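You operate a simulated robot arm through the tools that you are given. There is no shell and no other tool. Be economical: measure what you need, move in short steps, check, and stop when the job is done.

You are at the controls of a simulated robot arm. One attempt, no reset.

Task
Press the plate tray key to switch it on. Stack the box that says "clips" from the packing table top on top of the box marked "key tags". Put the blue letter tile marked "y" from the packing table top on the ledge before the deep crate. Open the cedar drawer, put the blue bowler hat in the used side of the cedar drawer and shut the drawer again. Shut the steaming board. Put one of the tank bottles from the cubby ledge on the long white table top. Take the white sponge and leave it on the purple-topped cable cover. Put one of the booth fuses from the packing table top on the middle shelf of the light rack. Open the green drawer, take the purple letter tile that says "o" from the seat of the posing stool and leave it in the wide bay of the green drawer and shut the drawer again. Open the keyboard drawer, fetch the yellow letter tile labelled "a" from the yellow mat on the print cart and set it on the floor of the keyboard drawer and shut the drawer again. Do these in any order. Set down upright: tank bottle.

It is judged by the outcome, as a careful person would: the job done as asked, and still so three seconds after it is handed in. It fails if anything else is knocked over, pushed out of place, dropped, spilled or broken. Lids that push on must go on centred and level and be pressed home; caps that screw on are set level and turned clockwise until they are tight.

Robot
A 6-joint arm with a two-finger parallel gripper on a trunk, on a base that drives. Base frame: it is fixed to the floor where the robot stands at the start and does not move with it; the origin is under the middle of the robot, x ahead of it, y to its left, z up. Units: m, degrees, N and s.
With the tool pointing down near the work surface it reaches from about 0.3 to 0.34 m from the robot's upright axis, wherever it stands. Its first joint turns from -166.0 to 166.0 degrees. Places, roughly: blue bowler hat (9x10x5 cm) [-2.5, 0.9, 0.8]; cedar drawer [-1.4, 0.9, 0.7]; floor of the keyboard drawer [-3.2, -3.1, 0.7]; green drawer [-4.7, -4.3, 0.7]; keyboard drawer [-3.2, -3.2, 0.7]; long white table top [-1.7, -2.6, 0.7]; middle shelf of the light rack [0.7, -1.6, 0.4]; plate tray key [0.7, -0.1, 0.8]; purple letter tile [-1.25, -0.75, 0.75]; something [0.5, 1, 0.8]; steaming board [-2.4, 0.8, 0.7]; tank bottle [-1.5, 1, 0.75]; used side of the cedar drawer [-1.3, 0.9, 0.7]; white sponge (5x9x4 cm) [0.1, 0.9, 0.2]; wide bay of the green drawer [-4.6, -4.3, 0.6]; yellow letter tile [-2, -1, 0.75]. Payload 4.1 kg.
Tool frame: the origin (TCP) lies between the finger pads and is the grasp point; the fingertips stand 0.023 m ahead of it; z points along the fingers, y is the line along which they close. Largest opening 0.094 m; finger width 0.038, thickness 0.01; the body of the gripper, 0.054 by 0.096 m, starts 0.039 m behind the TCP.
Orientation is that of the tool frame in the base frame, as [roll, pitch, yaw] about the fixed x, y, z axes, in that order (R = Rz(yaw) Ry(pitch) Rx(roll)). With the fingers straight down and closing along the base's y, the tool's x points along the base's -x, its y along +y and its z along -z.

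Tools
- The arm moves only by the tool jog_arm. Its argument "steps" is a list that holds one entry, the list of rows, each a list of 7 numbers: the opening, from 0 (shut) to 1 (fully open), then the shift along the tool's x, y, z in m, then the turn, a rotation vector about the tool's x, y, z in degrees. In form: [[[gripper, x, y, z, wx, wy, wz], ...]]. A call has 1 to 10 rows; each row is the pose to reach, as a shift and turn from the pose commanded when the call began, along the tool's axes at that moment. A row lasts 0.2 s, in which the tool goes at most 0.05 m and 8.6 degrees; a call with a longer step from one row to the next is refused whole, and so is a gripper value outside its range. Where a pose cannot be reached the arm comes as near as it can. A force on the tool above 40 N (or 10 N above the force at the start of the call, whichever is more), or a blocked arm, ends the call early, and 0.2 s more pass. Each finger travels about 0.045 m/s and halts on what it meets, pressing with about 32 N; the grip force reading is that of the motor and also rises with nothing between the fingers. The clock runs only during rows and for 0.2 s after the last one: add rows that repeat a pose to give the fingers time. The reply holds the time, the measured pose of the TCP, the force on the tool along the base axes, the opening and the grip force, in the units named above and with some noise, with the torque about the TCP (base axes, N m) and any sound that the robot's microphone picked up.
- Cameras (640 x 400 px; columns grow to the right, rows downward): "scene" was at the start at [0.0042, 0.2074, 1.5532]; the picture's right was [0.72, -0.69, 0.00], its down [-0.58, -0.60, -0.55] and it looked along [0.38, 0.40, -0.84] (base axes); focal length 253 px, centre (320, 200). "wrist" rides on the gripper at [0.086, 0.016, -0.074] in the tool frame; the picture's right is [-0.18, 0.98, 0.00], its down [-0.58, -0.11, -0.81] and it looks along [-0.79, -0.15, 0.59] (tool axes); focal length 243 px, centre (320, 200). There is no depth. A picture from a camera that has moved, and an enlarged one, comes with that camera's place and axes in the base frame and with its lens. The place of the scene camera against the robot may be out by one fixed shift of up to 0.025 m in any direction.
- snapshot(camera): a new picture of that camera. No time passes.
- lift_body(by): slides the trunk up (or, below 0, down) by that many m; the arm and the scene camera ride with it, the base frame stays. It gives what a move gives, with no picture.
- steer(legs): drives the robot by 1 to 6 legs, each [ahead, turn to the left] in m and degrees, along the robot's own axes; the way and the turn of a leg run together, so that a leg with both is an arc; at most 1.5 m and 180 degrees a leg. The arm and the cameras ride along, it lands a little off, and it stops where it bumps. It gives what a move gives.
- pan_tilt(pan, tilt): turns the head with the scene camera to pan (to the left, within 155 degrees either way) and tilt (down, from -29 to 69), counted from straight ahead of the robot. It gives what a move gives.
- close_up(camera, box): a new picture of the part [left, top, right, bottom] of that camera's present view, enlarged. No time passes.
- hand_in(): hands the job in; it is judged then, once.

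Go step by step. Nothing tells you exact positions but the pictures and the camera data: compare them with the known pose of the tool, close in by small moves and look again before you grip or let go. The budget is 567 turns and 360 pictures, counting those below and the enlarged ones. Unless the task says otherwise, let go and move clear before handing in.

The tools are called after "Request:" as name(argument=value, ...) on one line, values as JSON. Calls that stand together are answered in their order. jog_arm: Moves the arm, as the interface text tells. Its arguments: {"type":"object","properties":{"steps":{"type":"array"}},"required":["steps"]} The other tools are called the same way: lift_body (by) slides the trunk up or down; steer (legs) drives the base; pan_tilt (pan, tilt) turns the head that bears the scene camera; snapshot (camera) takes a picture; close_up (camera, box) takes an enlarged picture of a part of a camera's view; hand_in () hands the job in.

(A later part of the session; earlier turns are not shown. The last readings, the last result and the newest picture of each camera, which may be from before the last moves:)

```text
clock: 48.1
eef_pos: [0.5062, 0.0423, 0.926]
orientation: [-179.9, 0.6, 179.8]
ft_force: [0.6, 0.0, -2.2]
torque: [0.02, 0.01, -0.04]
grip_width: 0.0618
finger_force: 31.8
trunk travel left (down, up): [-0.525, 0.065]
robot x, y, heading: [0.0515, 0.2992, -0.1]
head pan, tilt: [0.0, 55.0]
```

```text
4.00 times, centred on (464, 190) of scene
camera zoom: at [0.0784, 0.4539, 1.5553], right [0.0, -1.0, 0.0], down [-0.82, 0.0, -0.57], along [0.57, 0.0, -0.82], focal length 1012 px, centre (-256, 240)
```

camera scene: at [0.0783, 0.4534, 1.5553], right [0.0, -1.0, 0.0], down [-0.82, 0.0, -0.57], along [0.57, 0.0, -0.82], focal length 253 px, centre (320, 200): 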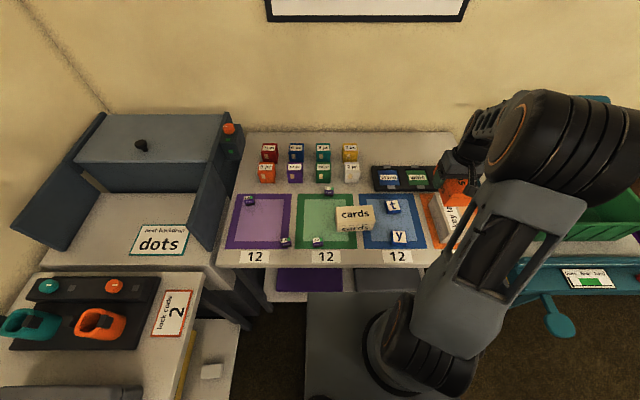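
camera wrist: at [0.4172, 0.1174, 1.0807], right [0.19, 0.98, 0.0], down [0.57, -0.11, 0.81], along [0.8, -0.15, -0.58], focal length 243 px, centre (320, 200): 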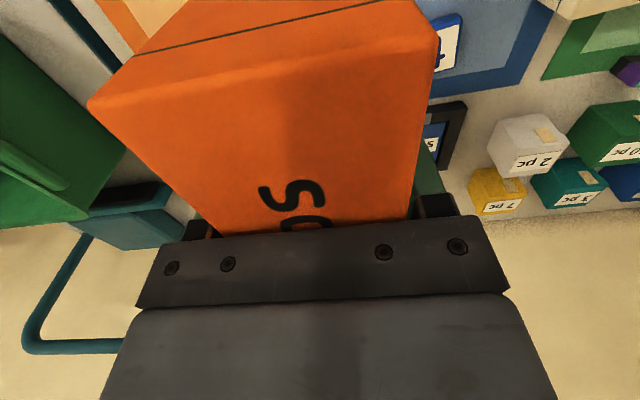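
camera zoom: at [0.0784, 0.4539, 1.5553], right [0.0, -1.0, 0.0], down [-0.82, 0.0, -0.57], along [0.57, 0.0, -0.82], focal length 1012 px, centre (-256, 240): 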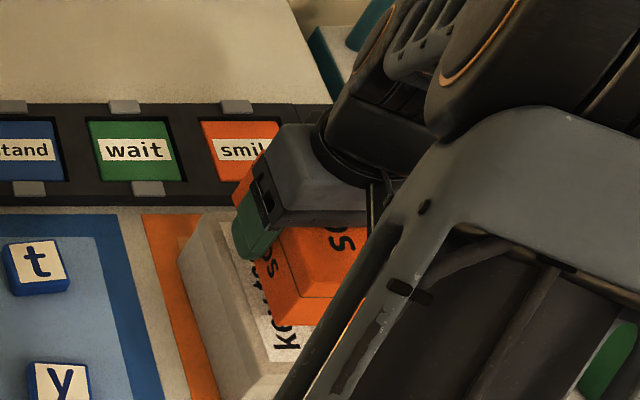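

The alignment checks out. I'll lower slowly until it makes contact.

Request:
jog_arm(steps=[[[0, 0.001, 0.002, 0.015, 0, 0, 0], [0, 0.001, 0.002, 0.023, 0, 0, 0], [0, 0.001, 0.002, 0.027, 0, 0, 0], [0, 0.001, 0.002, 0.03, 0, 0, 0], [0, 0.001, 0.002, 0.033, 0, 0, 0]]])

Request:
close_up(camera="scene", box=[400, 140, 528, 240])

```text
clock: 49.3
eef_pos: [0.5055, 0.0448, 0.8959]
orientation: [-179.7, 0.6, 179.9]
ft_force: [0.9, 0.0, 17.3]
torque: [0.44, 0.74, -0.06]
grip_width: 0.062
finger_force: 31.7
trunk travel left (down, up): [-0.525, 0.065]
robot x, y, heading: [0.0504, 0.2986, -0.1]
head pan, tilt: [0.0, 55.0]
```

```text
4.00 times, centred on (464, 190) of scene
camera zoom: at [0.0772, 0.4545, 1.5556], right [0.0, -1.0, 0.0], down [-0.82, 0.0, -0.57], along [0.57, 0.0, -0.82], focal length 1012 px, centre (-256, 240)
```

zoom: 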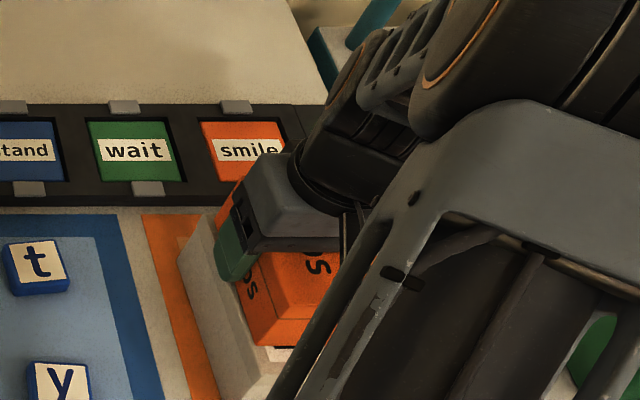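

Request:
jog_arm(steps=[[[0, 0, 0, -0.001, 0, 0, 0], [0.5, 0, 0, -0.001, 0, 0, 0], [1, 0, 0, -0.001, 0, 0, 0], [1, 0, 0, -0.001, 0, 0, 0], [1, 0, 0, -0.03, 0, 0, 0], [1, 0, 0, -0.07, 0, 0, 0], [1, 0, 0, -0.11, 0, 0, 0]]])

Request:
snapshot(camera="wrist")

Request:
close_up(camera="scene", box=[400, 140, 528, 240])

```text
clock: 50.9
eef_pos: [0.5047, 0.0458, 1.0039]
orientation: [-179.9, 0.5, 179.8]
ft_force: [0.0, 0.1, -0.1]
torque: [-0.03, 0.03, 0.02]
grip_width: 0.0938
finger_force: 0.1
trunk travel left (down, up): [-0.525, 0.065]
robot x, y, heading: [0.0491, 0.297, -0.2]
head pan, tilt: [0.0, 55.0]
```

```text
318 pictures are left
camera wrist: at [0.417, 0.0617, 1.0772], right [0.19, 0.98, 0.0], down [0.57, -0.11, 0.81], along [0.8, -0.15, -0.58], focal length 243 px, centre (320, 200)
```

wrist: 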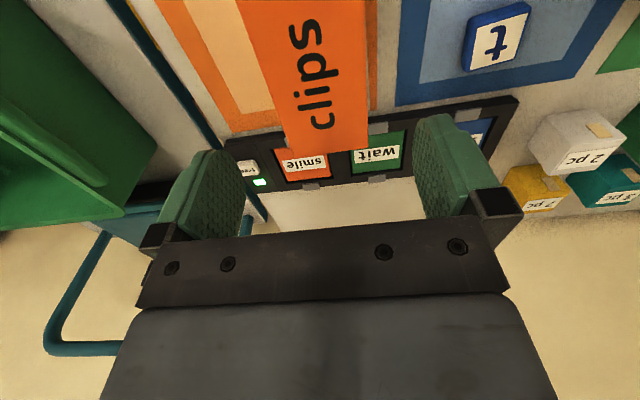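

```text
4.00 times, centred on (464, 190) of scene
camera zoom: at [0.0779, 0.4541, 1.5552], right [0.0, -1.0, 0.0], down [-0.82, 0.0, -0.57], along [0.57, 0.0, -0.82], focal length 1012 px, centre (-256, 240)
```

zoom: 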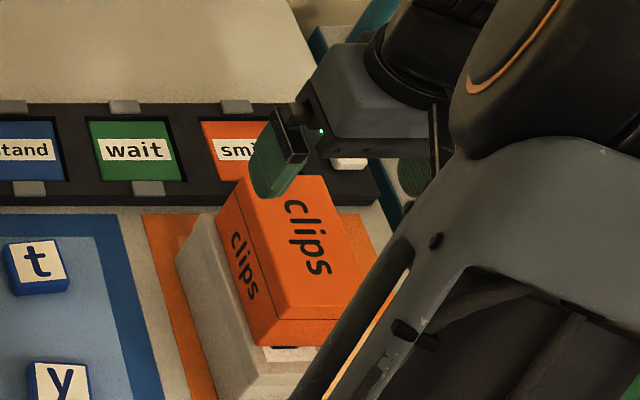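

The clips box is stacked. Next is tile "y" near (0.44, 0.215).

Request:
jog_arm(steps=[[[1, 0.016, 0.042, 0.0, 0, 0, 0], [1, 0.032, 0.084, 0.0, 0, 0, 0], [1, 0.05, 0.13, 0.02, 0, 0, 0], [1, 0.06, 0.168, 0.05, 0, 0, 0], [1, 0.06, 0.168, 0.08, 0, 0, 0], [1, 0.06, 0.168, 0.08, 0, 0, 0]]])

Request:
snapshot(camera="wrist")

Request:
snapshot(camera="scene")

```text
refused: row 3 steps farther than a row can; nothing moved
```

```text
316 pictures are left
camera wrist: at [0.417, 0.0617, 1.0772], right [0.19, 0.98, 0.0], down [0.57, -0.11, 0.81], along [0.8, -0.15, -0.58], focal length 243 px, centre (320, 200)
```

wrist: 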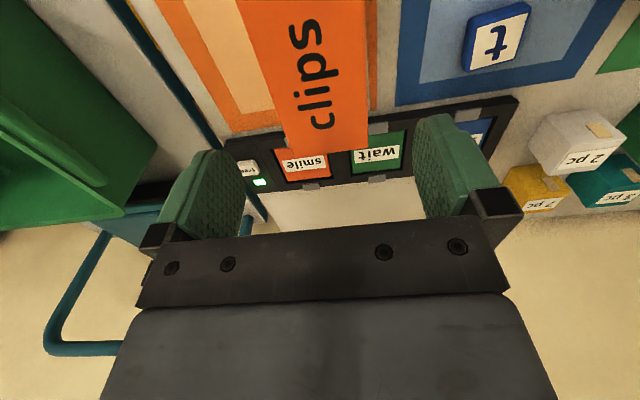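

```text
315 pictures are left
camera scene: at [0.0779, 0.4541, 1.5552], right [0.0, -1.0, 0.0], down [-0.82, 0.0, -0.57], along [0.57, 0.0, -0.82], focal length 253 px, centre (320, 200)
```

scene: 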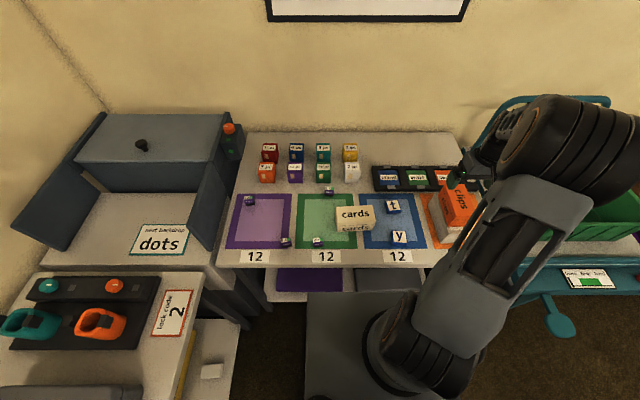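

Request:
jog_arm(steps=[[[1, 0.012, 0.035, 0.0, 0, 0, 0], [1, 0.024, 0.07, 0.0, 0, 0, 0], [1, 0.036, 0.105, 0.01, 0, 0, 0], [1, 0.048, 0.14, 0.03, 0, 0, 0], [1, 0.06, 0.168, 0.055, 0, 0, 0], [1, 0.06, 0.168, 0.08, 0, 0, 0], [1, 0.06, 0.168, 0.08, 0, 0, 0]]])

Request:
snapshot(camera="wrist")

Request:
close_up(camera="scene", box=[340, 180, 468, 260])

```text
clock: 52.5
eef_pos: [0.4473, 0.2118, 0.9235]
orientation: [-179.9, 0.5, 179.9]
ft_force: [0.3, -0.3, 0.3]
torque: [0.0, -0.01, -0.02]
grip_width: 0.094
finger_force: 0.1
trunk travel left (down, up): [-0.525, 0.065]
robot x, y, heading: [0.0527, 0.2987, -0.3]
head pan, tilt: [0.0, 55.0]
```

```text
314 pictures are left
camera wrist: at [0.3585, 0.2288, 0.9959], right [0.19, 0.98, 0.0], down [0.57, -0.11, 0.81], along [0.8, -0.15, -0.58], focal length 243 px, centre (320, 200)
```

wrist: 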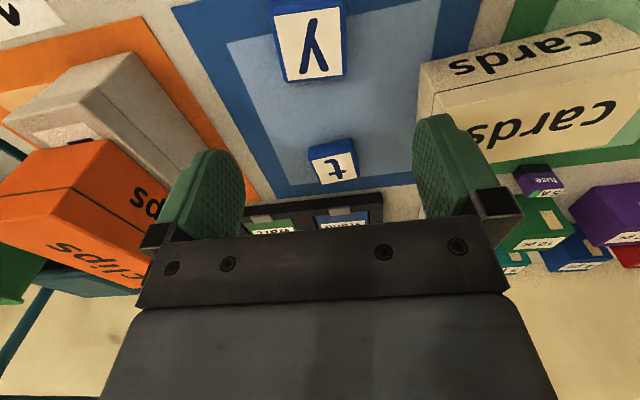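

```text
5.00 times, centred on (404, 220) of scene
camera zoom: at [0.0783, 0.4539, 1.5553], right [0.0, -1.0, 0.0], down [-0.82, 0.0, -0.57], along [0.57, 0.0, -0.82], focal length 1266 px, centre (-100, 100)
```

zoom: 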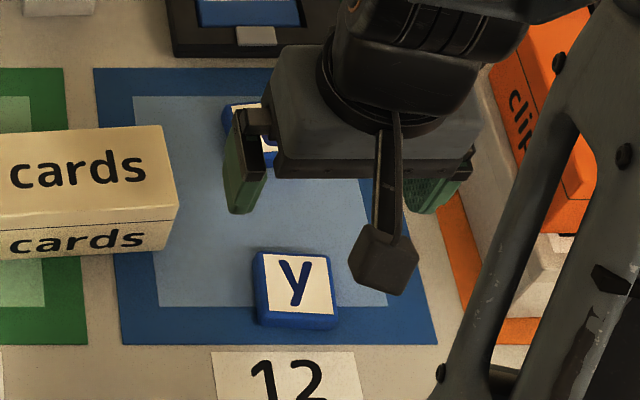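

Request:
jog_arm(steps=[[[1, 0.014, -0.002, 0.03, 0, 0, 0], [1, 0.014, -0.002, 0.06, 0, 0, 0], [1, 0.014, -0.002, 0.085, 0, 0, 0], [1, 0.014, -0.002, 0.098, 0, 0, 0], [1, 0.014, -0.002, 0.103, 0, 0, 0]]])

Request:
snapshot(camera="wrist")

Request:
close_up(camera="scene", box=[340, 180, 468, 260])

```text
clock: 53.7
eef_pos: [0.4324, 0.2113, 0.8228]
orientation: [-179.9, 0.7, 179.9]
ft_force: [-7.4, 1.1, 33.0]
torque: [1.78, 0.56, 0.24]
grip_width: 0.094
finger_force: 0.1
trunk travel left (down, up): [-0.525, 0.065]
robot x, y, heading: [0.0508, 0.2966, 0.2]
head pan, tilt: [0.0, 55.0]
stopped in row 5: the force on the tool passed its limit (the readings are from after the stop); the commanded pose is now the measured one
```

```text
312 pictures are left
camera wrist: at [0.3447, 0.227, 0.8976], right [0.18, 0.98, 0.0], down [0.57, -0.11, 0.81], along [0.8, -0.15, -0.58], focal length 243 px, centre (320, 200)
```

wrist: 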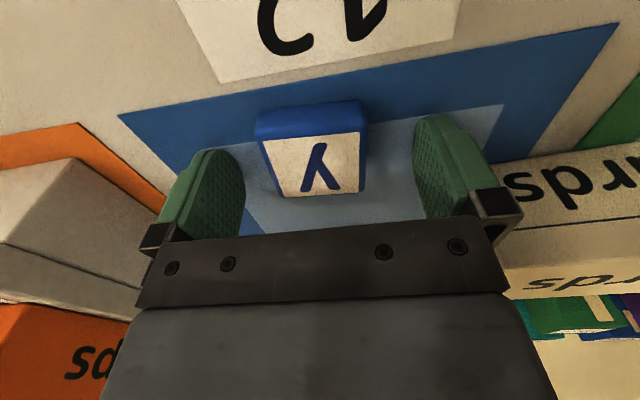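

```text
5.00 times, centred on (404, 220) of scene
camera zoom: at [0.0752, 0.4544, 1.5558], right [0.0, -1.0, 0.0], down [-0.82, 0.0, -0.58], along [0.58, 0.0, -0.82], focal length 1266 px, centre (-100, 100)
```

zoom: 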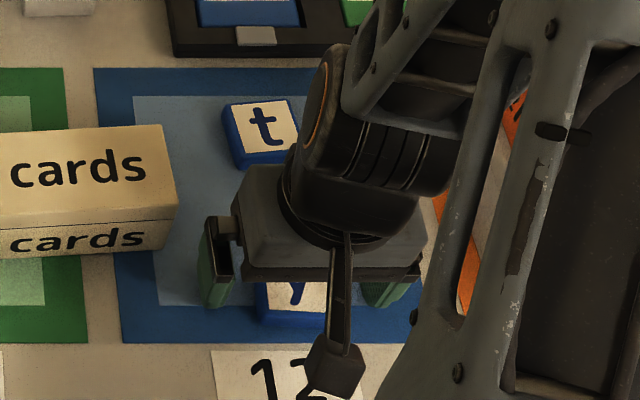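

The fingertips touched the mat at about z = 0.80. I'll raise slightly and grip.

Request:
jog_arm(steps=[[[1, 0.003, 0, -0.004, 0, 0, 0], [0.3, 0.003, 0, -0.004, 0, 0, 0], [0, 0.003, 0, -0.004, 0, 0, 0], [0, 0.003, 0, -0.004, 0, 0, 0], [0, 0.003, 0, -0.004, 0, 0, 0], [0, 0.003, 0, -0.05, 0, 0, 0], [0, 0.003, 0, -0.09, 0, 0, 0], [0, 0.003, 0, -0.13, 0, 0, 0]]])

Request:
snapshot(camera="wrist")

```text
clock: 55.5
eef_pos: [0.4298, 0.2099, 0.9529]
orientation: [-179.9, 0.7, 179.9]
ft_force: [0.4, -0.1, 0.4]
torque: [-0.03, -0.03, 0.02]
grip_width: 0.0469
finger_force: 31.8
trunk travel left (down, up): [-0.525, 0.065]
robot x, y, heading: [0.0522, 0.2964, -0.0]
head pan, tilt: [0.0, 55.0]
```

```text
310 pictures are left
camera wrist: at [0.3421, 0.2263, 1.0261], right [0.19, 0.98, 0.0], down [0.57, -0.11, 0.81], along [0.8, -0.15, -0.58], focal length 243 px, centre (320, 200)
```

wrist: 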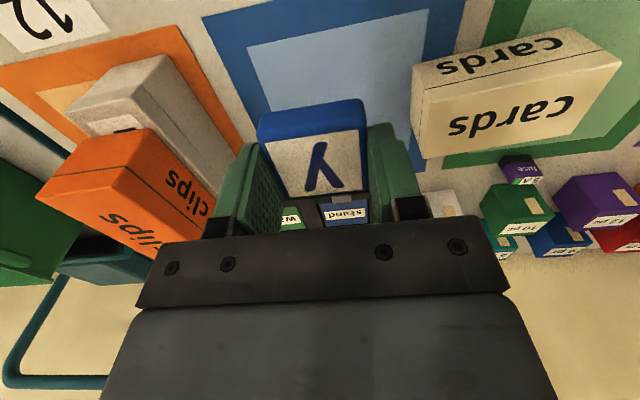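

Tile "y" is held. I'll take a close look at the crate and ledge to the left.

Request:
close_up(camera="scene", box=[20, 90, 260, 290])

Request:
pan_tilt(pan=45, tilt=45)

Request:
snapshot(camera="scene")

```text
2.00 times, centred on (140, 190) of scene
camera zoom: at [0.0779, 0.454, 1.5552], right [0.0, -1.0, 0.0], down [-0.82, 0.0, -0.57], along [0.57, 0.0, -0.82], focal length 506 px, centre (680, 220)
```

zoom: 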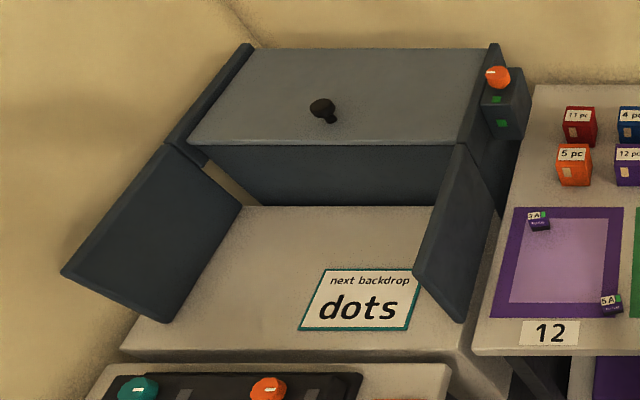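

```text
clock: 56.6
eef_pos: [0.4301, 0.2098, 0.9515]
orientation: [180.0, 0.7, -180.0]
ft_force: [-0.3, 0.2, -0.7]
torque: [0.01, 0.01, -0.03]
grip_width: 0.0466
finger_force: 31.9
trunk travel left (down, up): [-0.525, 0.065]
robot x, y, heading: [0.0512, 0.3006, -0.1]
head pan, tilt: [45.0, 45.0]
```

```text
308 pictures are left
camera scene: at [0.0636, 0.5115, 1.5687], right [0.71, -0.71, 0.0], down [-0.5, -0.5, -0.71], along [0.5, 0.5, -0.71], focal length 253 px, centre (320, 200)
```

scene: 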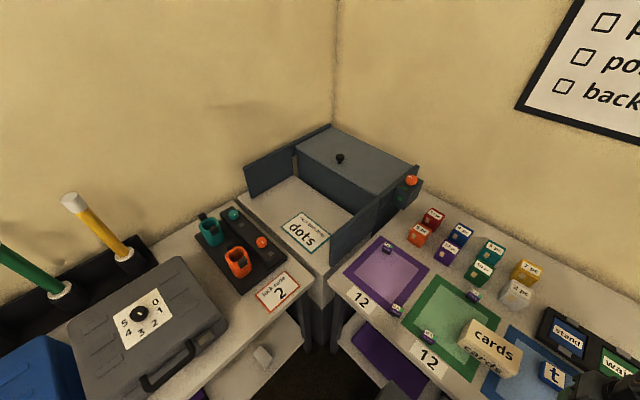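

The tile will have to go left of the "dots" sign at about (0.395, 1.115), just beyond vertical reach. I'll set the tile back down and regrip it with the tool tilted outward 28°, so it stays level at longer reach.

Request:
jog_arm(steps=[[[0, 0, 0, 0.04, 0, 0, 0], [0, 0, 0, 0.08, 0, 0, 0], [0, 0, 0, 0.115, 0, 0, 0], [0, 0, 0, 0.125, 0, 0, 0], [0.6, 0, 0, 0.125, 0, 0, 0], [1, 0, 0, 0.125, 0, 0, 0], [1, 0, 0, 0.125, 0, 0, 0]]])

Request:
jog_arm(steps=[[[1, 0.003, 0, -0.008, 0, -7, 0], [1, 0.006, 0, -0.008, 0, -14, 0], [1, 0.008, 0, -0.008, 0, -21, 0], [1, 0.008, 0, -0.007, 0, -28, 0], [1, 0.008, 0, -0.006, 0, -28, 0]]])

Request:
snapshot(camera="wrist")

```text
clock: 58.2
eef_pos: [0.4321, 0.2094, 0.8282]
orientation: [-179.9, 0.7, 179.9]
ft_force: [-0.6, -1.7, -0.3]
torque: [-0.01, 0.01, -0.02]
grip_width: 0.0942
finger_force: 0.2
trunk travel left (down, up): [-0.525, 0.065]
robot x, y, heading: [0.0503, 0.297, -0.2]
head pan, tilt: [45.0, 45.0]
```

```text
clock: 59.4
eef_pos: [0.4358, 0.2019, 0.8539]
orientation: [178.9, 28.2, 179.6]
ft_force: [0.3, 0.0, 0.8]
torque: [0.02, -0.03, 0.01]
grip_width: 0.094
finger_force: 0.1
out of reach, approached as far as the arm can: row 2, 3, 4, 5
trunk travel left (down, up): [-0.525, 0.065]
robot x, y, heading: [0.0515, 0.2987, -0.0]
head pan, tilt: [45.0, 45.0]
```

```text
307 pictures are left
camera wrist: at [0.3245, 0.2173, 0.8782], right [0.16, 0.98, 0.1], down [0.13, -0.13, 0.98], along [0.98, -0.14, -0.15], focal length 243 px, centre (320, 200)
```

wrist: 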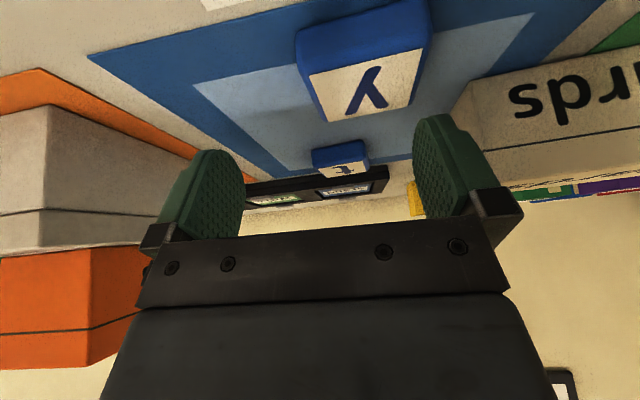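

That's too close to the body for the tilted grip. I'll lift, back the base up 0.15 m and try again.

Request:
jog_arm(steps=[[[1, 0.02, 0, -0.03, 0, 0, 0], [1, 0.04, 0, -0.07, 0, 0, 0]]])

Request:
steer(legs=[[-0.15, 0]])

Request:
jog_arm(steps=[[[1, -0.04, 0, 0, 0, 0, 0], [1, -0.08, 0.004, 0, 0, 0, 0], [1, -0.08, 0.008, 0.03, 0, 0, 0], [1, -0.08, 0.008, 0.03, 0, 0, 0]]])

Request:
snapshot(camera="wrist")

```text
clock: 60.0
eef_pos: [0.4139, 0.181, 0.8716]
orientation: [-179.7, 28.7, 179.9]
ft_force: [-0.5, 0.3, -0.2]
torque: [-0.01, 0.01, 0.01]
grip_width: 0.0938
finger_force: 0.0
out of reach, approached as far as the arm can: row 1, 2
trunk travel left (down, up): [-0.525, 0.065]
robot x, y, heading: [0.0506, 0.2955, -0.0]
head pan, tilt: [45.0, 45.0]
```

```text
clock: 61.4
eef_pos: [0.2646, 0.1809, 0.8732]
orientation: [-179.9, 28.7, -179.9]
ft_force: [-0.1, 0.2, -0.5]
torque: [-0.02, -0.03, 0.01]
grip_width: 0.094
finger_force: 0.1
trunk travel left (down, up): [-0.525, 0.065]
robot x, y, heading: [-0.1009, 0.2982, -0.1]
head pan, tilt: [45.0, 45.0]
```

```text
clock: 62.4
eef_pos: [0.3498, 0.1912, 0.8854]
orientation: [-179.9, 28.7, 180.0]
ft_force: [-0.4, 0.8, -0.1]
torque: [0.0, 0.01, 0.0]
grip_width: 0.0939
finger_force: 0.1
trunk travel left (down, up): [-0.525, 0.065]
robot x, y, heading: [-0.0975, 0.2941, -0.3]
head pan, tilt: [45.0, 45.0]
```

```text
306 pictures are left
camera wrist: at [0.237, 0.2062, 0.9074], right [0.16, 0.98, 0.09], down [0.12, -0.11, 0.99], along [0.98, -0.15, -0.14], focal length 243 px, centre (320, 200)
```

wrist: 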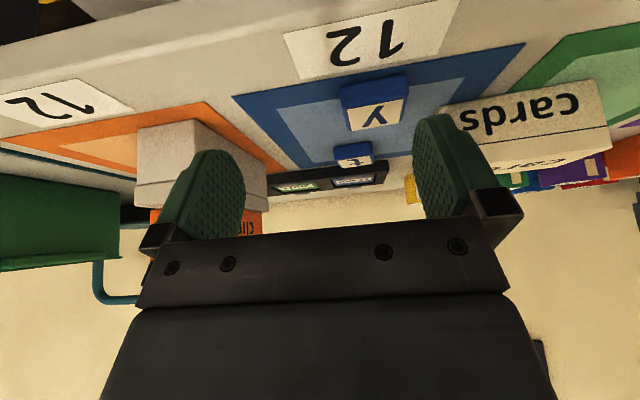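

Request:
jog_arm(steps=[[[1, -0.036, 0.018, 0.01, 0, 0, 0], [1, -0.036, 0.018, 0.05, 0, 0, 0], [1, -0.036, 0.018, 0.07, 0, 0, 0], [1, -0.036, 0.018, 0.08, 0, 0, 0], [1, -0.036, 0.018, 0.08, 0, 0, 0]]])

Request:
snapshot(camera="wrist")

```text
clock: 63.6
eef_pos: [0.4192, 0.2081, 0.8315]
orientation: [-179.9, 28.6, 180.0]
ft_force: [0.2, 0.3, 0.3]
torque: [0.0, -0.02, 0.01]
grip_width: 0.0942
finger_force: 0.2
trunk travel left (down, up): [-0.525, 0.065]
robot x, y, heading: [-0.0953, 0.301, 0.0]
head pan, tilt: [45.0, 45.0]
```

```text
305 pictures are left
camera wrist: at [0.307, 0.2234, 0.8551], right [0.16, 0.98, 0.09], down [0.12, -0.11, 0.99], along [0.98, -0.15, -0.14], focal length 243 px, centre (320, 200)
```

wrist: 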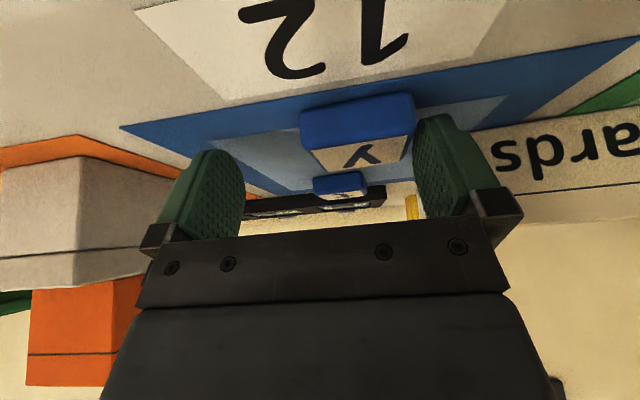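

Request:
jog_arm(steps=[[[1, 0, 0.015, 0, 0, 0, 0], [0.4, 0, 0.015, 0, 0, 0, 0], [0, 0, 0.015, 0, 0, 0, 0], [0, 0, 0.015, 0, 0, 0, 0], [0, 0, 0.015, 0, 0, 0, 0], [0, 0, 0.015, 0, 0, 0, 0]]])

Request:
jog_arm(steps=[[[0, 0.01, 0, -0.03, 0, 0, 0], [0, 0.03, 0, -0.07, 0, 0, 0], [0, 0.05, 0, -0.11, 0, 0, 0], [0, 0.05, 0, -0.11, 0, 0, 0]]])

Request:
snapshot(camera="wrist")

```text
clock: 65.0
eef_pos: [0.4185, 0.2219, 0.8307]
orientation: [-180.0, 28.7, -180.0]
ft_force: [-0.4, 0.0, 0.6]
torque: [0.01, 0.01, -0.04]
grip_width: 0.0469
finger_force: 31.7
trunk travel left (down, up): [-0.525, 0.065]
robot x, y, heading: [-0.1017, 0.2986, 0.0]
head pan, tilt: [45.0, 45.0]
```

```text
clock: 66.0
eef_pos: [0.3213, 0.2231, 0.9043]
orientation: [-179.9, 28.6, 180.0]
ft_force: [-1.2, -0.9, -0.4]
torque: [-0.01, 0.0, 0.01]
grip_width: 0.0469
finger_force: 32.2
trunk travel left (down, up): [-0.525, 0.065]
robot x, y, heading: [-0.0964, 0.2944, 0.0]
head pan, tilt: [45.0, 45.0]
```

```text
304 pictures are left
camera wrist: at [0.2093, 0.2387, 0.9275], right [0.16, 0.98, 0.09], down [0.12, -0.11, 0.99], along [0.98, -0.15, -0.14], focal length 243 px, centre (320, 200)
```

wrist: 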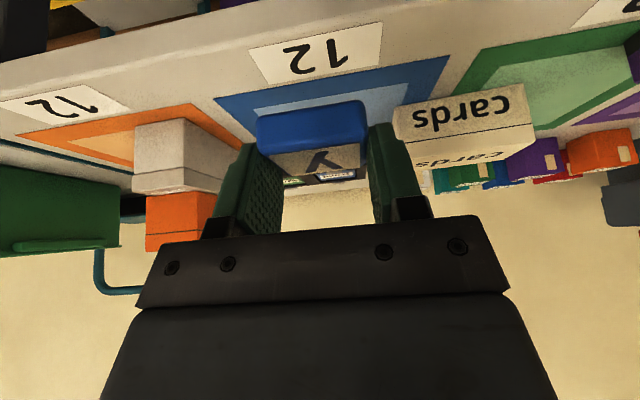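

Request:
jog_arm(steps=[[[0, -0.021, 0, -0.039, 0, 0, 0], [0, -0.042, 0, -0.078, 0, 0, 0], [0, -0.063, 0, -0.117, 0, 0, 0], [0, -0.084, 0, -0.156, 0, 0, 0], [0, -0.105, 0, -0.193, 0, 0, 0]]])

Request:
steer(legs=[[0.1, 0], [0, 90], [0.15, 0]])

Request:
pan_tilt(pan=-30, tilt=50)

Request:
snapshot(camera="scene")

Request:
snapshot(camera="wrist")

```text
clock: 67.2
eef_pos: [0.3214, 0.222, 1.124]
orientation: [-179.8, 28.7, 180.0]
ft_force: [0.0, 0.5, -0.7]
torque: [0.01, -0.03, 0.04]
grip_width: 0.0468
finger_force: 32.0
trunk travel left (down, up): [-0.525, 0.065]
robot x, y, heading: [-0.0971, 0.3011, 0.0]
head pan, tilt: [45.0, 45.0]
```

```text
clock: 73.2
eef_pos: [0.0749, 0.8694, 1.1225]
orientation: [-179.9, 28.5, -89.6]
ft_force: [-0.3, 0.6, -0.9]
torque: [-0.03, 0.01, 0.02]
grip_width: 0.0469
finger_force: 32.3
trunk travel left (down, up): [-0.525, 0.065]
robot x, y, heading: [0.0019, 0.4483, 89.9]
head pan, tilt: [45.0, 45.0]
```

```text
clock: 74.6
eef_pos: [0.0727, 0.8695, 1.1235]
orientation: [-179.9, 28.7, -89.7]
ft_force: [-0.3, 0.9, -0.9]
torque: [0.03, 0.02, -0.01]
grip_width: 0.0468
finger_force: 32.6
trunk travel left (down, up): [-0.525, 0.065]
robot x, y, heading: [-0.0015, 0.4464, 90.4]
head pan, tilt: [-30.0, 50.0]
```

```text
303 pictures are left
camera scene: at [-0.1118, 0.4442, 1.5618], right [0.87, -0.5, 0.0], down [-0.38, -0.67, -0.64], along [0.32, 0.56, -0.77], focal length 253 px, centre (320, 200)
```

scene: 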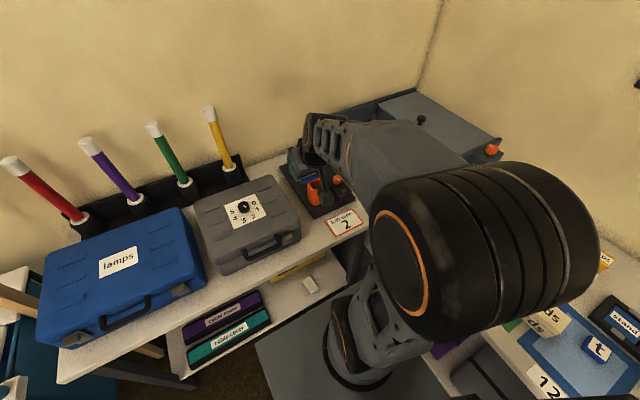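

```text
302 pictures are left
camera wrist: at [0.0566, 0.7579, 1.1471], right [-0.98, 0.16, 0.09], down [0.11, 0.12, 0.99], along [0.14, 0.98, -0.14], focal length 243 px, centre (320, 200)
```

wrist: 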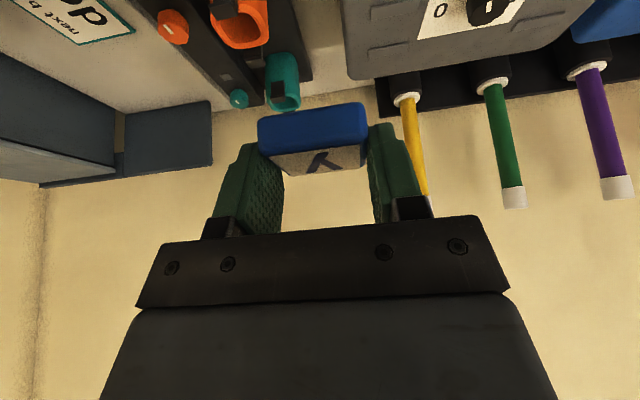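

Request:
jog_arm(steps=[[[0, -0.0125, -0.032, 0.013, 1.84, 0, 3.35], [0, -0.025, -0.064, 0.026, 3.68, 0, 6.7], [0, -0.0375, -0.096, 0.039, 5.5, 0, 10.05], [0, -0.05, -0.129, 0.052, 7.35, 0, 13.4], [0, -0.062, -0.161, 0.065, 9.2, 0, 16.75], [0, -0.075, -0.193, 0.078, 11, 0, 20.1], [0, -0.087, -0.225, 0.09, 12.9, 0, 23.5], [0, -0.0995, -0.258, 0.1035, 14.7, 0, 26.8]]])

Request:
snapshot(camera="wrist")

Request:
snapshot(camera="scene")

```text
clock: 76.4
eef_pos: [0.3314, 1.0086, 1.0806]
orientation: [-179.9, 28.8, -120.4]
ft_force: [0.6, 0.1, 0.1]
torque: [0.0, 0.01, 0.0]
grip_width: 0.0469
finger_force: 31.5
trunk travel left (down, up): [-0.525, 0.065]
robot x, y, heading: [0.0009, 0.4468, 90.1]
head pan, tilt: [-30.0, 50.0]
```

```text
301 pictures are left
camera wrist: at [0.2594, 0.9201, 1.1045], right [-0.77, 0.64, 0.09], down [0.15, 0.05, 0.99], along [0.62, 0.77, -0.14], focal length 243 px, centre (320, 200)
```

wrist: 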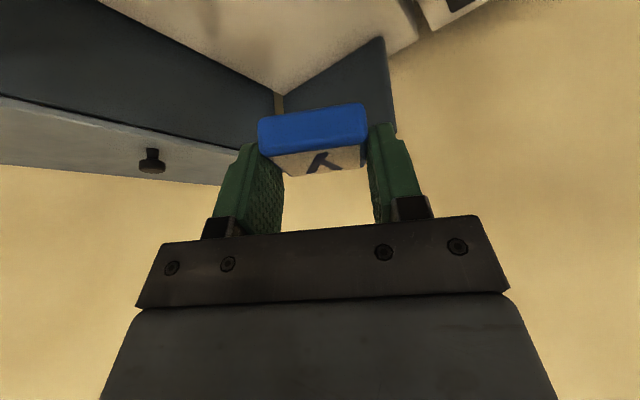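

```text
300 pictures are left
camera scene: at [-0.1112, 0.4446, 1.5618], right [0.87, -0.5, 0.0], down [-0.38, -0.66, -0.64], along [0.32, 0.56, -0.77], focal length 253 px, centre (320, 200)
```

scene: 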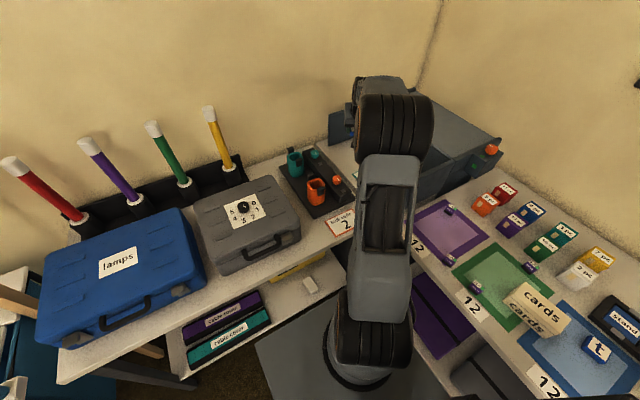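

Request:
jog_arm(steps=[[[0, -0.011, 0, 0.043, 0, 0, 0], [0, -0.023, -0.001, 0.087, 0, 0, 0], [0, -0.034, -0.001, 0.13, 0, 0, 0], [0, -0.046, -0.001, 0.173, 0, 0, 0], [0, -0.046, -0.001, 0.173, 0, 0, 0]]])

Request:
snapshot(camera="wrist")

Request:
snapshot(camera="scene")

```text
clock: 77.6
eef_pos: [0.3938, 1.1146, 0.9522]
orientation: [-179.9, 28.6, -120.2]
ft_force: [0.4, 1.4, 0.1]
torque: [0.01, -0.03, 0.02]
grip_width: 0.047
finger_force: 31.8
trunk travel left (down, up): [-0.525, 0.065]
robot x, y, heading: [-0.0001, 0.4445, 90.3]
head pan, tilt: [-30.0, 50.0]
```

```text
299 pictures are left
camera wrist: at [0.3226, 1.0262, 0.9755], right [-0.77, 0.64, 0.09], down [0.15, 0.05, 0.99], along [0.62, 0.77, -0.14], focal length 243 px, centre (320, 200)
```

wrist: 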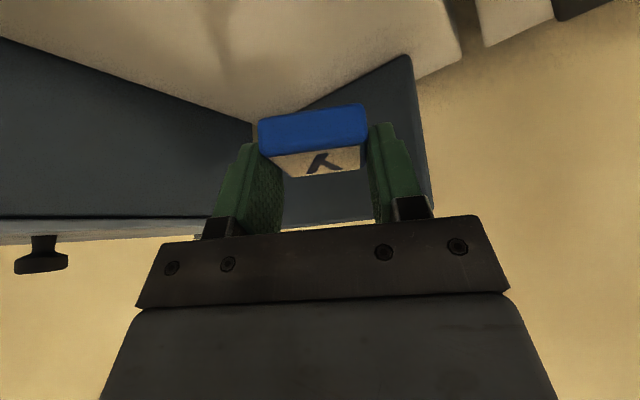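

```text
298 pictures are left
camera scene: at [-0.1114, 0.4445, 1.5618], right [0.87, -0.5, 0.0], down [-0.38, -0.67, -0.64], along [0.32, 0.56, -0.77], focal length 253 px, centre (320, 200)
```

scene: 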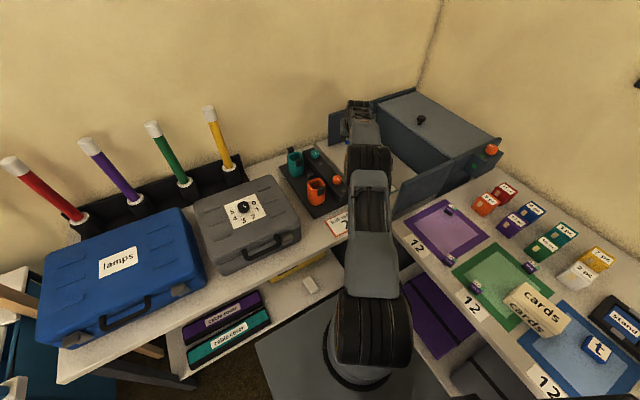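

Request:
jog_arm(steps=[[[0, 0.017, 0, 0.031, 0, 0, 0], [0, 0.034, 0, 0.061, 0, 0, 0], [0, 0.048, 0, 0.088, 0, 0, 0], [0, 0.051, 0, 0.092, 0, 0, 0], [0, 0.053, 0, 0.097, 0, 0, 0], [0, 0.055, 0, 0.101, 0, 0, 0], [0, 0.057, 0, 0.104, 0, 0, 0], [0, 0.058, 0, 0.106, 0, 0, 0]]])

Request:
snapshot(camera="wrist")

```text
clock: 79.4
eef_pos: [0.3928, 1.1147, 0.83]
orientation: [-179.8, 28.7, -120.3]
ft_force: [-0.7, 0.4, -0.7]
torque: [-0.02, 0.04, 0.0]
grip_width: 0.0472
finger_force: 31.7
trunk travel left (down, up): [-0.525, 0.065]
robot x, y, heading: [0.0043, 0.4458, 90.4]
head pan, tilt: [-30.0, 50.0]
```

```text
297 pictures are left
camera wrist: at [0.3233, 1.0254, 0.8539], right [-0.77, 0.64, 0.09], down [0.15, 0.05, 0.99], along [0.62, 0.77, -0.14], focal length 243 px, centre (320, 200)
```

wrist: 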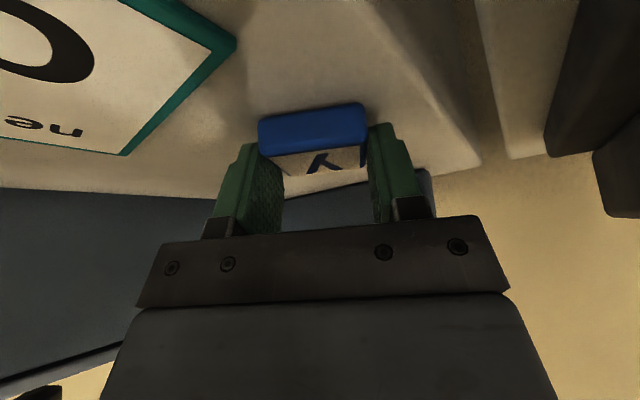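

Request:
jog_arm(steps=[[[0, 0.002, 0, 0.003, 0, 0, 0], [0, 0.003, 0, 0.006, 0, 0, 0], [0, 0.005, 0, 0.009, 0, 0, 0], [0, 0.0065, 0, 0.012, 0, 0, 0], [0, 0.008, 0, 0.015, 0, 0, 0], [0, 0.0097, 0, 0.0177, 0, 0, 0], [0, 0.0112, 0, 0.0205, 0, 0, 0], [0, 0.0128, 0, 0.0233, 0, 0, 0]]])

Request:
snapshot(camera="wrist")

```text
clock: 80.4
eef_pos: [0.3971, 1.1199, 0.8292]
orientation: [-179.7, 29.9, -120.3]
ft_force: [2.1, 3.2, 11.4]
torque: [-0.04, 0.09, 0.0]
grip_width: 0.0467
finger_force: 32.3
trunk travel left (down, up): [-0.525, 0.065]
robot x, y, heading: [0.0049, 0.4492, 90.5]
head pan, tilt: [-30.0, 50.0]
stopped in row 4: the force on the tool passed its limit (the readings are from after the stop); the commanded pose is now the measured one
```

```text
296 pictures are left
camera wrist: at [0.3258, 1.0294, 0.8505], right [-0.77, 0.63, 0.09], down [0.14, 0.03, 0.99], along [0.62, 0.77, -0.12], focal length 243 px, centre (320, 200)
```

wrist: 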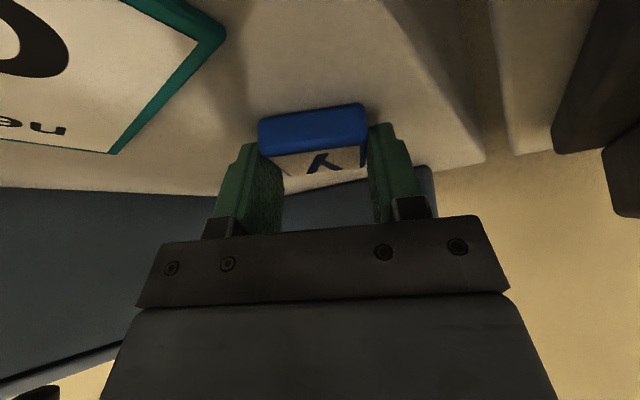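

Request:
jog_arm(steps=[[[0, 0, 0, 0, 0, 0, 0], [0.5, 0, 0, 0, 0, 0, 0], [0.9, 0, 0, 0, 0, 0, 0], [0.9, 0, 0, 0, 0, 0, 0], [0.9, -0.01, 0, -0.03, 0, 0, 0], [0.9, -0.02, 0, -0.07, 0, 0, 0], [0.9, -0.04, 0, -0.11, 0, 0, 0], [0.9, -0.06, 0, -0.15, 0, 0, 0]]])

Request:
snapshot(camera="wrist")

```text
clock: 82.2
eef_pos: [0.3844, 1.0984, 0.9858]
orientation: [-179.8, 29.4, -120.2]
ft_force: [0.1, 0.3, 1.1]
torque: [0.03, -0.01, -0.01]
grip_width: 0.0845
finger_force: 0.0
trunk travel left (down, up): [-0.525, 0.065]
robot x, y, heading: [0.0044, 0.447, 90.4]
head pan, tilt: [-30.0, 50.0]
```

```text
295 pictures are left
camera wrist: at [0.313, 1.0095, 1.0071], right [-0.77, 0.63, 0.09], down [0.15, 0.04, 0.99], along [0.62, 0.77, -0.13], focal length 243 px, centre (320, 200)
```

wrist: 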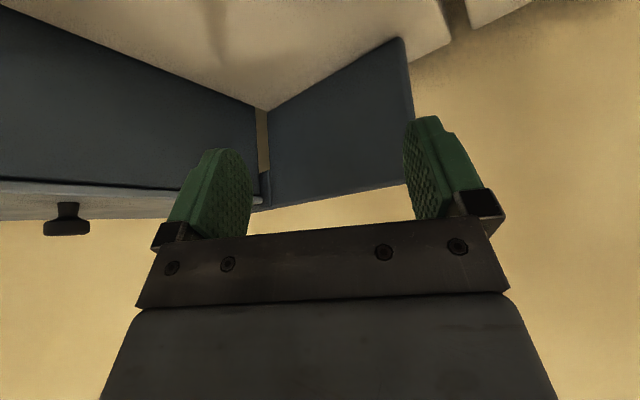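

Released. I'll retract and check the tile with the scene camera.

Request:
jog_arm(steps=[[[0.9, 0.031, 0, -0.033, 0, 0, 0], [0.9, 0.061, 0, -0.066, 0, 0, 0], [0.9, 0.092, 0, -0.1, 0, 0, 0], [0.9, 0.123, 0, -0.133, 0, 0, 0], [0.9, 0.154, 0, -0.166, 0, 0, 0], [0.9, 0.184, 0, -0.2, 0, 0, 0], [0.9, 0.215, 0, -0.232, 0, 0, 0]]])

Request:
steer(legs=[[-0.35, 0]])

Request:
snapshot(camera="scene")

Request:
close_up(camera="scene", box=[330, 80, 458, 180])

Request:
close_up(camera="scene", box=[150, 180, 340, 320])

```text
clock: 83.8
eef_pos: [0.2319, 0.8379, 1.0822]
orientation: [-179.8, 29.6, -120.3]
ft_force: [-0.1, -0.1, -0.2]
torque: [0.0, -0.02, 0.0]
grip_width: 0.0847
finger_force: 0.1
trunk travel left (down, up): [-0.525, 0.065]
robot x, y, heading: [-0.0021, 0.4479, 90.4]
head pan, tilt: [-30.0, 50.0]
```

```text
clock: 86.1
eef_pos: [0.2343, 0.4871, 1.0832]
orientation: [-179.8, 29.6, -120.3]
ft_force: [-1.1, -0.2, -0.2]
torque: [0.01, 0.02, 0.0]
grip_width: 0.0845
finger_force: 0.2
trunk travel left (down, up): [-0.525, 0.065]
robot x, y, heading: [0.0006, 0.0944, 90.3]
head pan, tilt: [-30.0, 50.0]
```

```text
294 pictures are left
camera scene: at [-0.1109, 0.0924, 1.5618], right [0.87, -0.5, 0.0], down [-0.38, -0.66, -0.64], along [0.32, 0.56, -0.77], focal length 253 px, centre (320, 200)
```

scene: 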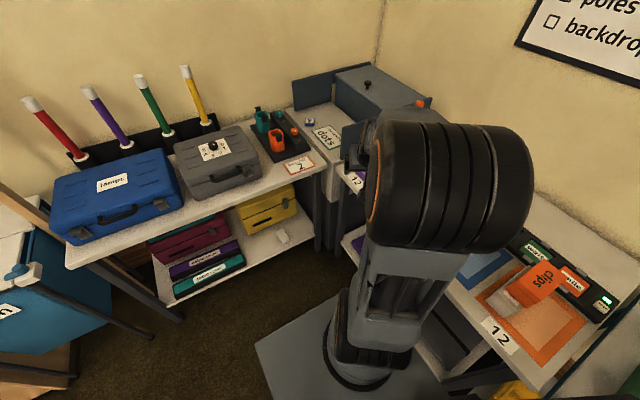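

```text
4.00 times, centred on (394, 130) of scene
camera zoom: at [-0.1109, 0.0924, 1.5618], right [0.87, -0.5, 0.0], down [-0.38, -0.66, -0.64], along [0.32, 0.56, -0.77], focal length 1012 px, centre (24, 480)
```

zoom: 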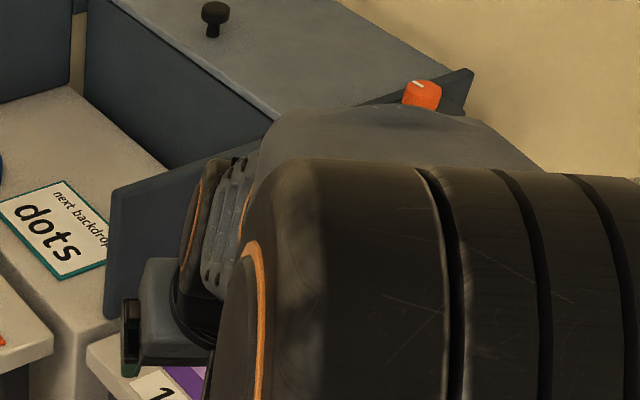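

```text
2.86 times, centred on (245, 250) of scene
camera zoom: at [-0.1109, 0.0924, 1.5618], right [0.87, -0.5, 0.0], down [-0.38, -0.66, -0.64], along [0.32, 0.56, -0.77], focal length 723 px, centre (534, 57)
```

zoom: 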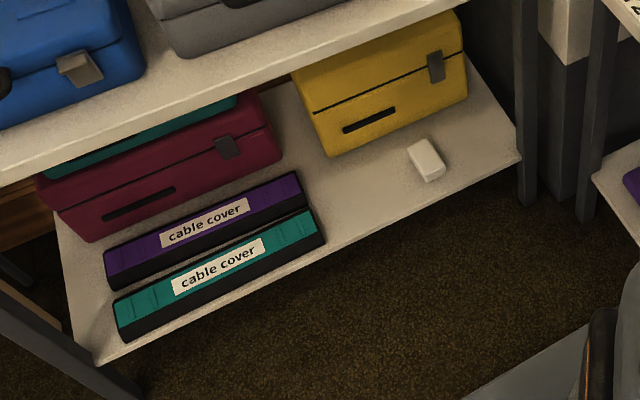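

The tile is beside the "dots" sign. Next is the sponge: it lies on the lower shelf at about (0.085, 0.91), long axis along y. I'll align the tool, then lower the trunk.

Request:
jog_arm(steps=[[[0.9, 0.006, 0.031, -0.003, -3, 0, -5.3], [0.9, 0.012, 0.062, -0.006, -6, 0, -10.5], [0.9, 0.018, 0.093, -0.01, -9, 0, -15.8], [0.9, 0.024, 0.124, -0.013, -12, 0, -21], [0.9, 0.029, 0.155, -0.016, -15, 0, -26.3]]])

Request:
lift_body(by=-0.5)

Request:
snapshot(camera="scene")

Request:
snapshot(camera="wrist")

```text
clock: 87.3
eef_pos: [0.0854, 0.5371, 1.082]
orientation: [-180.0, 29.4, -90.1]
ft_force: [0.3, 0.1, 0.2]
torque: [0.01, 0.04, 0.02]
grip_width: 0.0844
finger_force: 0.0
trunk travel left (down, up): [-0.525, 0.065]
robot x, y, heading: [0.005, 0.0955, 90.4]
head pan, tilt: [-30.0, 50.0]
```

```text
refused: -0.5 is not a number from -0.4 to 0.4
```

```text
291 pictures are left
camera scene: at [-0.111, 0.0929, 1.5617], right [0.87, -0.5, 0.0], down [-0.38, -0.66, -0.64], along [0.32, 0.56, -0.77], focal length 253 px, centre (320, 200)
```

scene: 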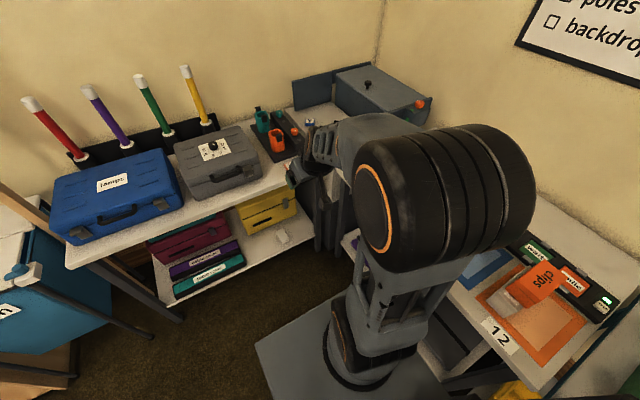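

```text
290 pictures are left
camera wrist: at [0.0674, 0.4254, 1.1038], right [-0.98, 0.16, 0.09], down [0.11, 0.11, 0.99], along [0.15, 0.98, -0.13], focal length 243 px, centre (320, 200)
```

wrist: 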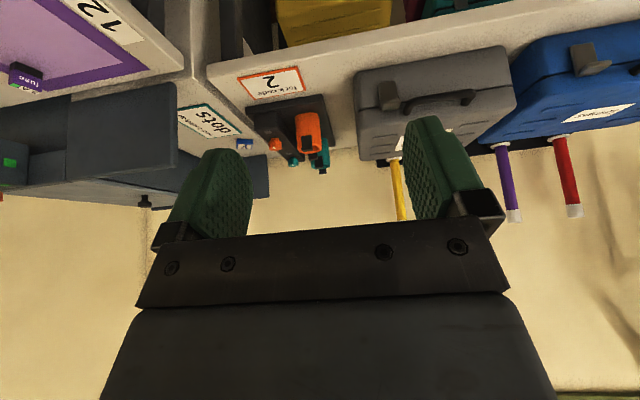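

The elbow is close to the packing table, so I'll shift the base about 0.1 m in -x before lowering.

Request:
steer(legs=[[0, 35], [0.16, 0], [0, -35]])

Request:
lift_body(by=-0.4)

Request:
lift_body(by=-0.1)

Request:
snapshot(camera="scene")

Request:
snapshot(camera="wrist")

```text
clock: 92.0
eef_pos: [-0.0051, 0.669, 1.0824]
orientation: [-179.9, 29.4, -90.5]
ft_force: [0.8, 0.6, 0.1]
torque: [-0.01, -0.03, 0.01]
grip_width: 0.0847
finger_force: 0.1
trunk travel left (down, up): [-0.525, 0.065]
robot x, y, heading: [-0.0919, 0.2283, 89.7]
head pan, tilt: [-30.0, 50.0]
```

```text
clock: 95.9
eef_pos: [-0.0056, 0.6694, 0.6815]
orientation: [-180.0, 29.5, -90.5]
ft_force: [-0.2, -0.2, -0.9]
torque: [0.0, 0.01, 0.02]
grip_width: 0.0843
finger_force: 0.0
trunk travel left (down, up): [-0.125, 0.465]
robot x, y, heading: [-0.0923, 0.2315, 89.7]
head pan, tilt: [-30.0, 50.0]
```

```text
clock: 97.2
eef_pos: [-0.0052, 0.6693, 0.5818]
orientation: [-180.0, 29.4, -90.5]
ft_force: [-0.6, -0.4, -0.7]
torque: [-0.01, 0.01, 0.01]
grip_width: 0.0847
finger_force: 0.0
trunk travel left (down, up): [-0.025, 0.565]
robot x, y, heading: [-0.0901, 0.2267, 89.8]
head pan, tilt: [-30.0, 50.0]
```

```text
289 pictures are left
camera scene: at [-0.203, 0.2261, 1.0618], right [0.86, -0.5, 0.0], down [-0.38, -0.66, -0.64], along [0.32, 0.56, -0.77], focal length 253 px, centre (320, 200)
```

scene: 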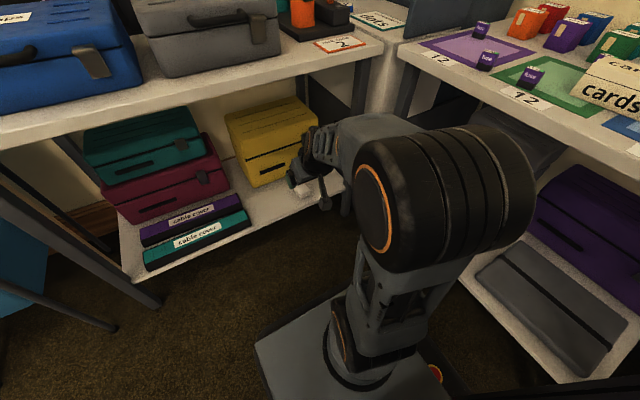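

```text
288 pictures are left
camera wrist: at [-0.023, 0.558, 0.604], right [-0.98, 0.17, 0.09], down [0.11, 0.11, 0.99], along [0.16, 0.98, -0.13], focal length 243 px, centre (320, 200)
```

wrist: 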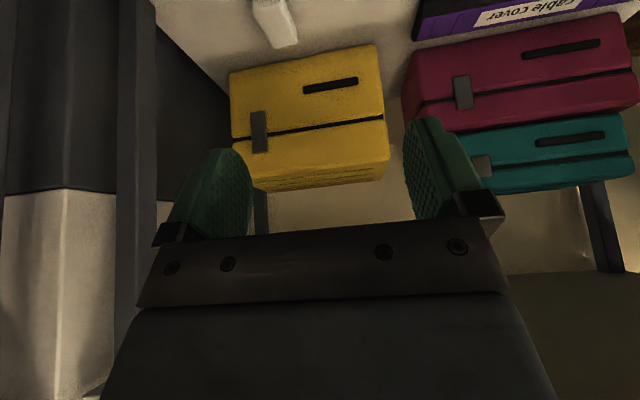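

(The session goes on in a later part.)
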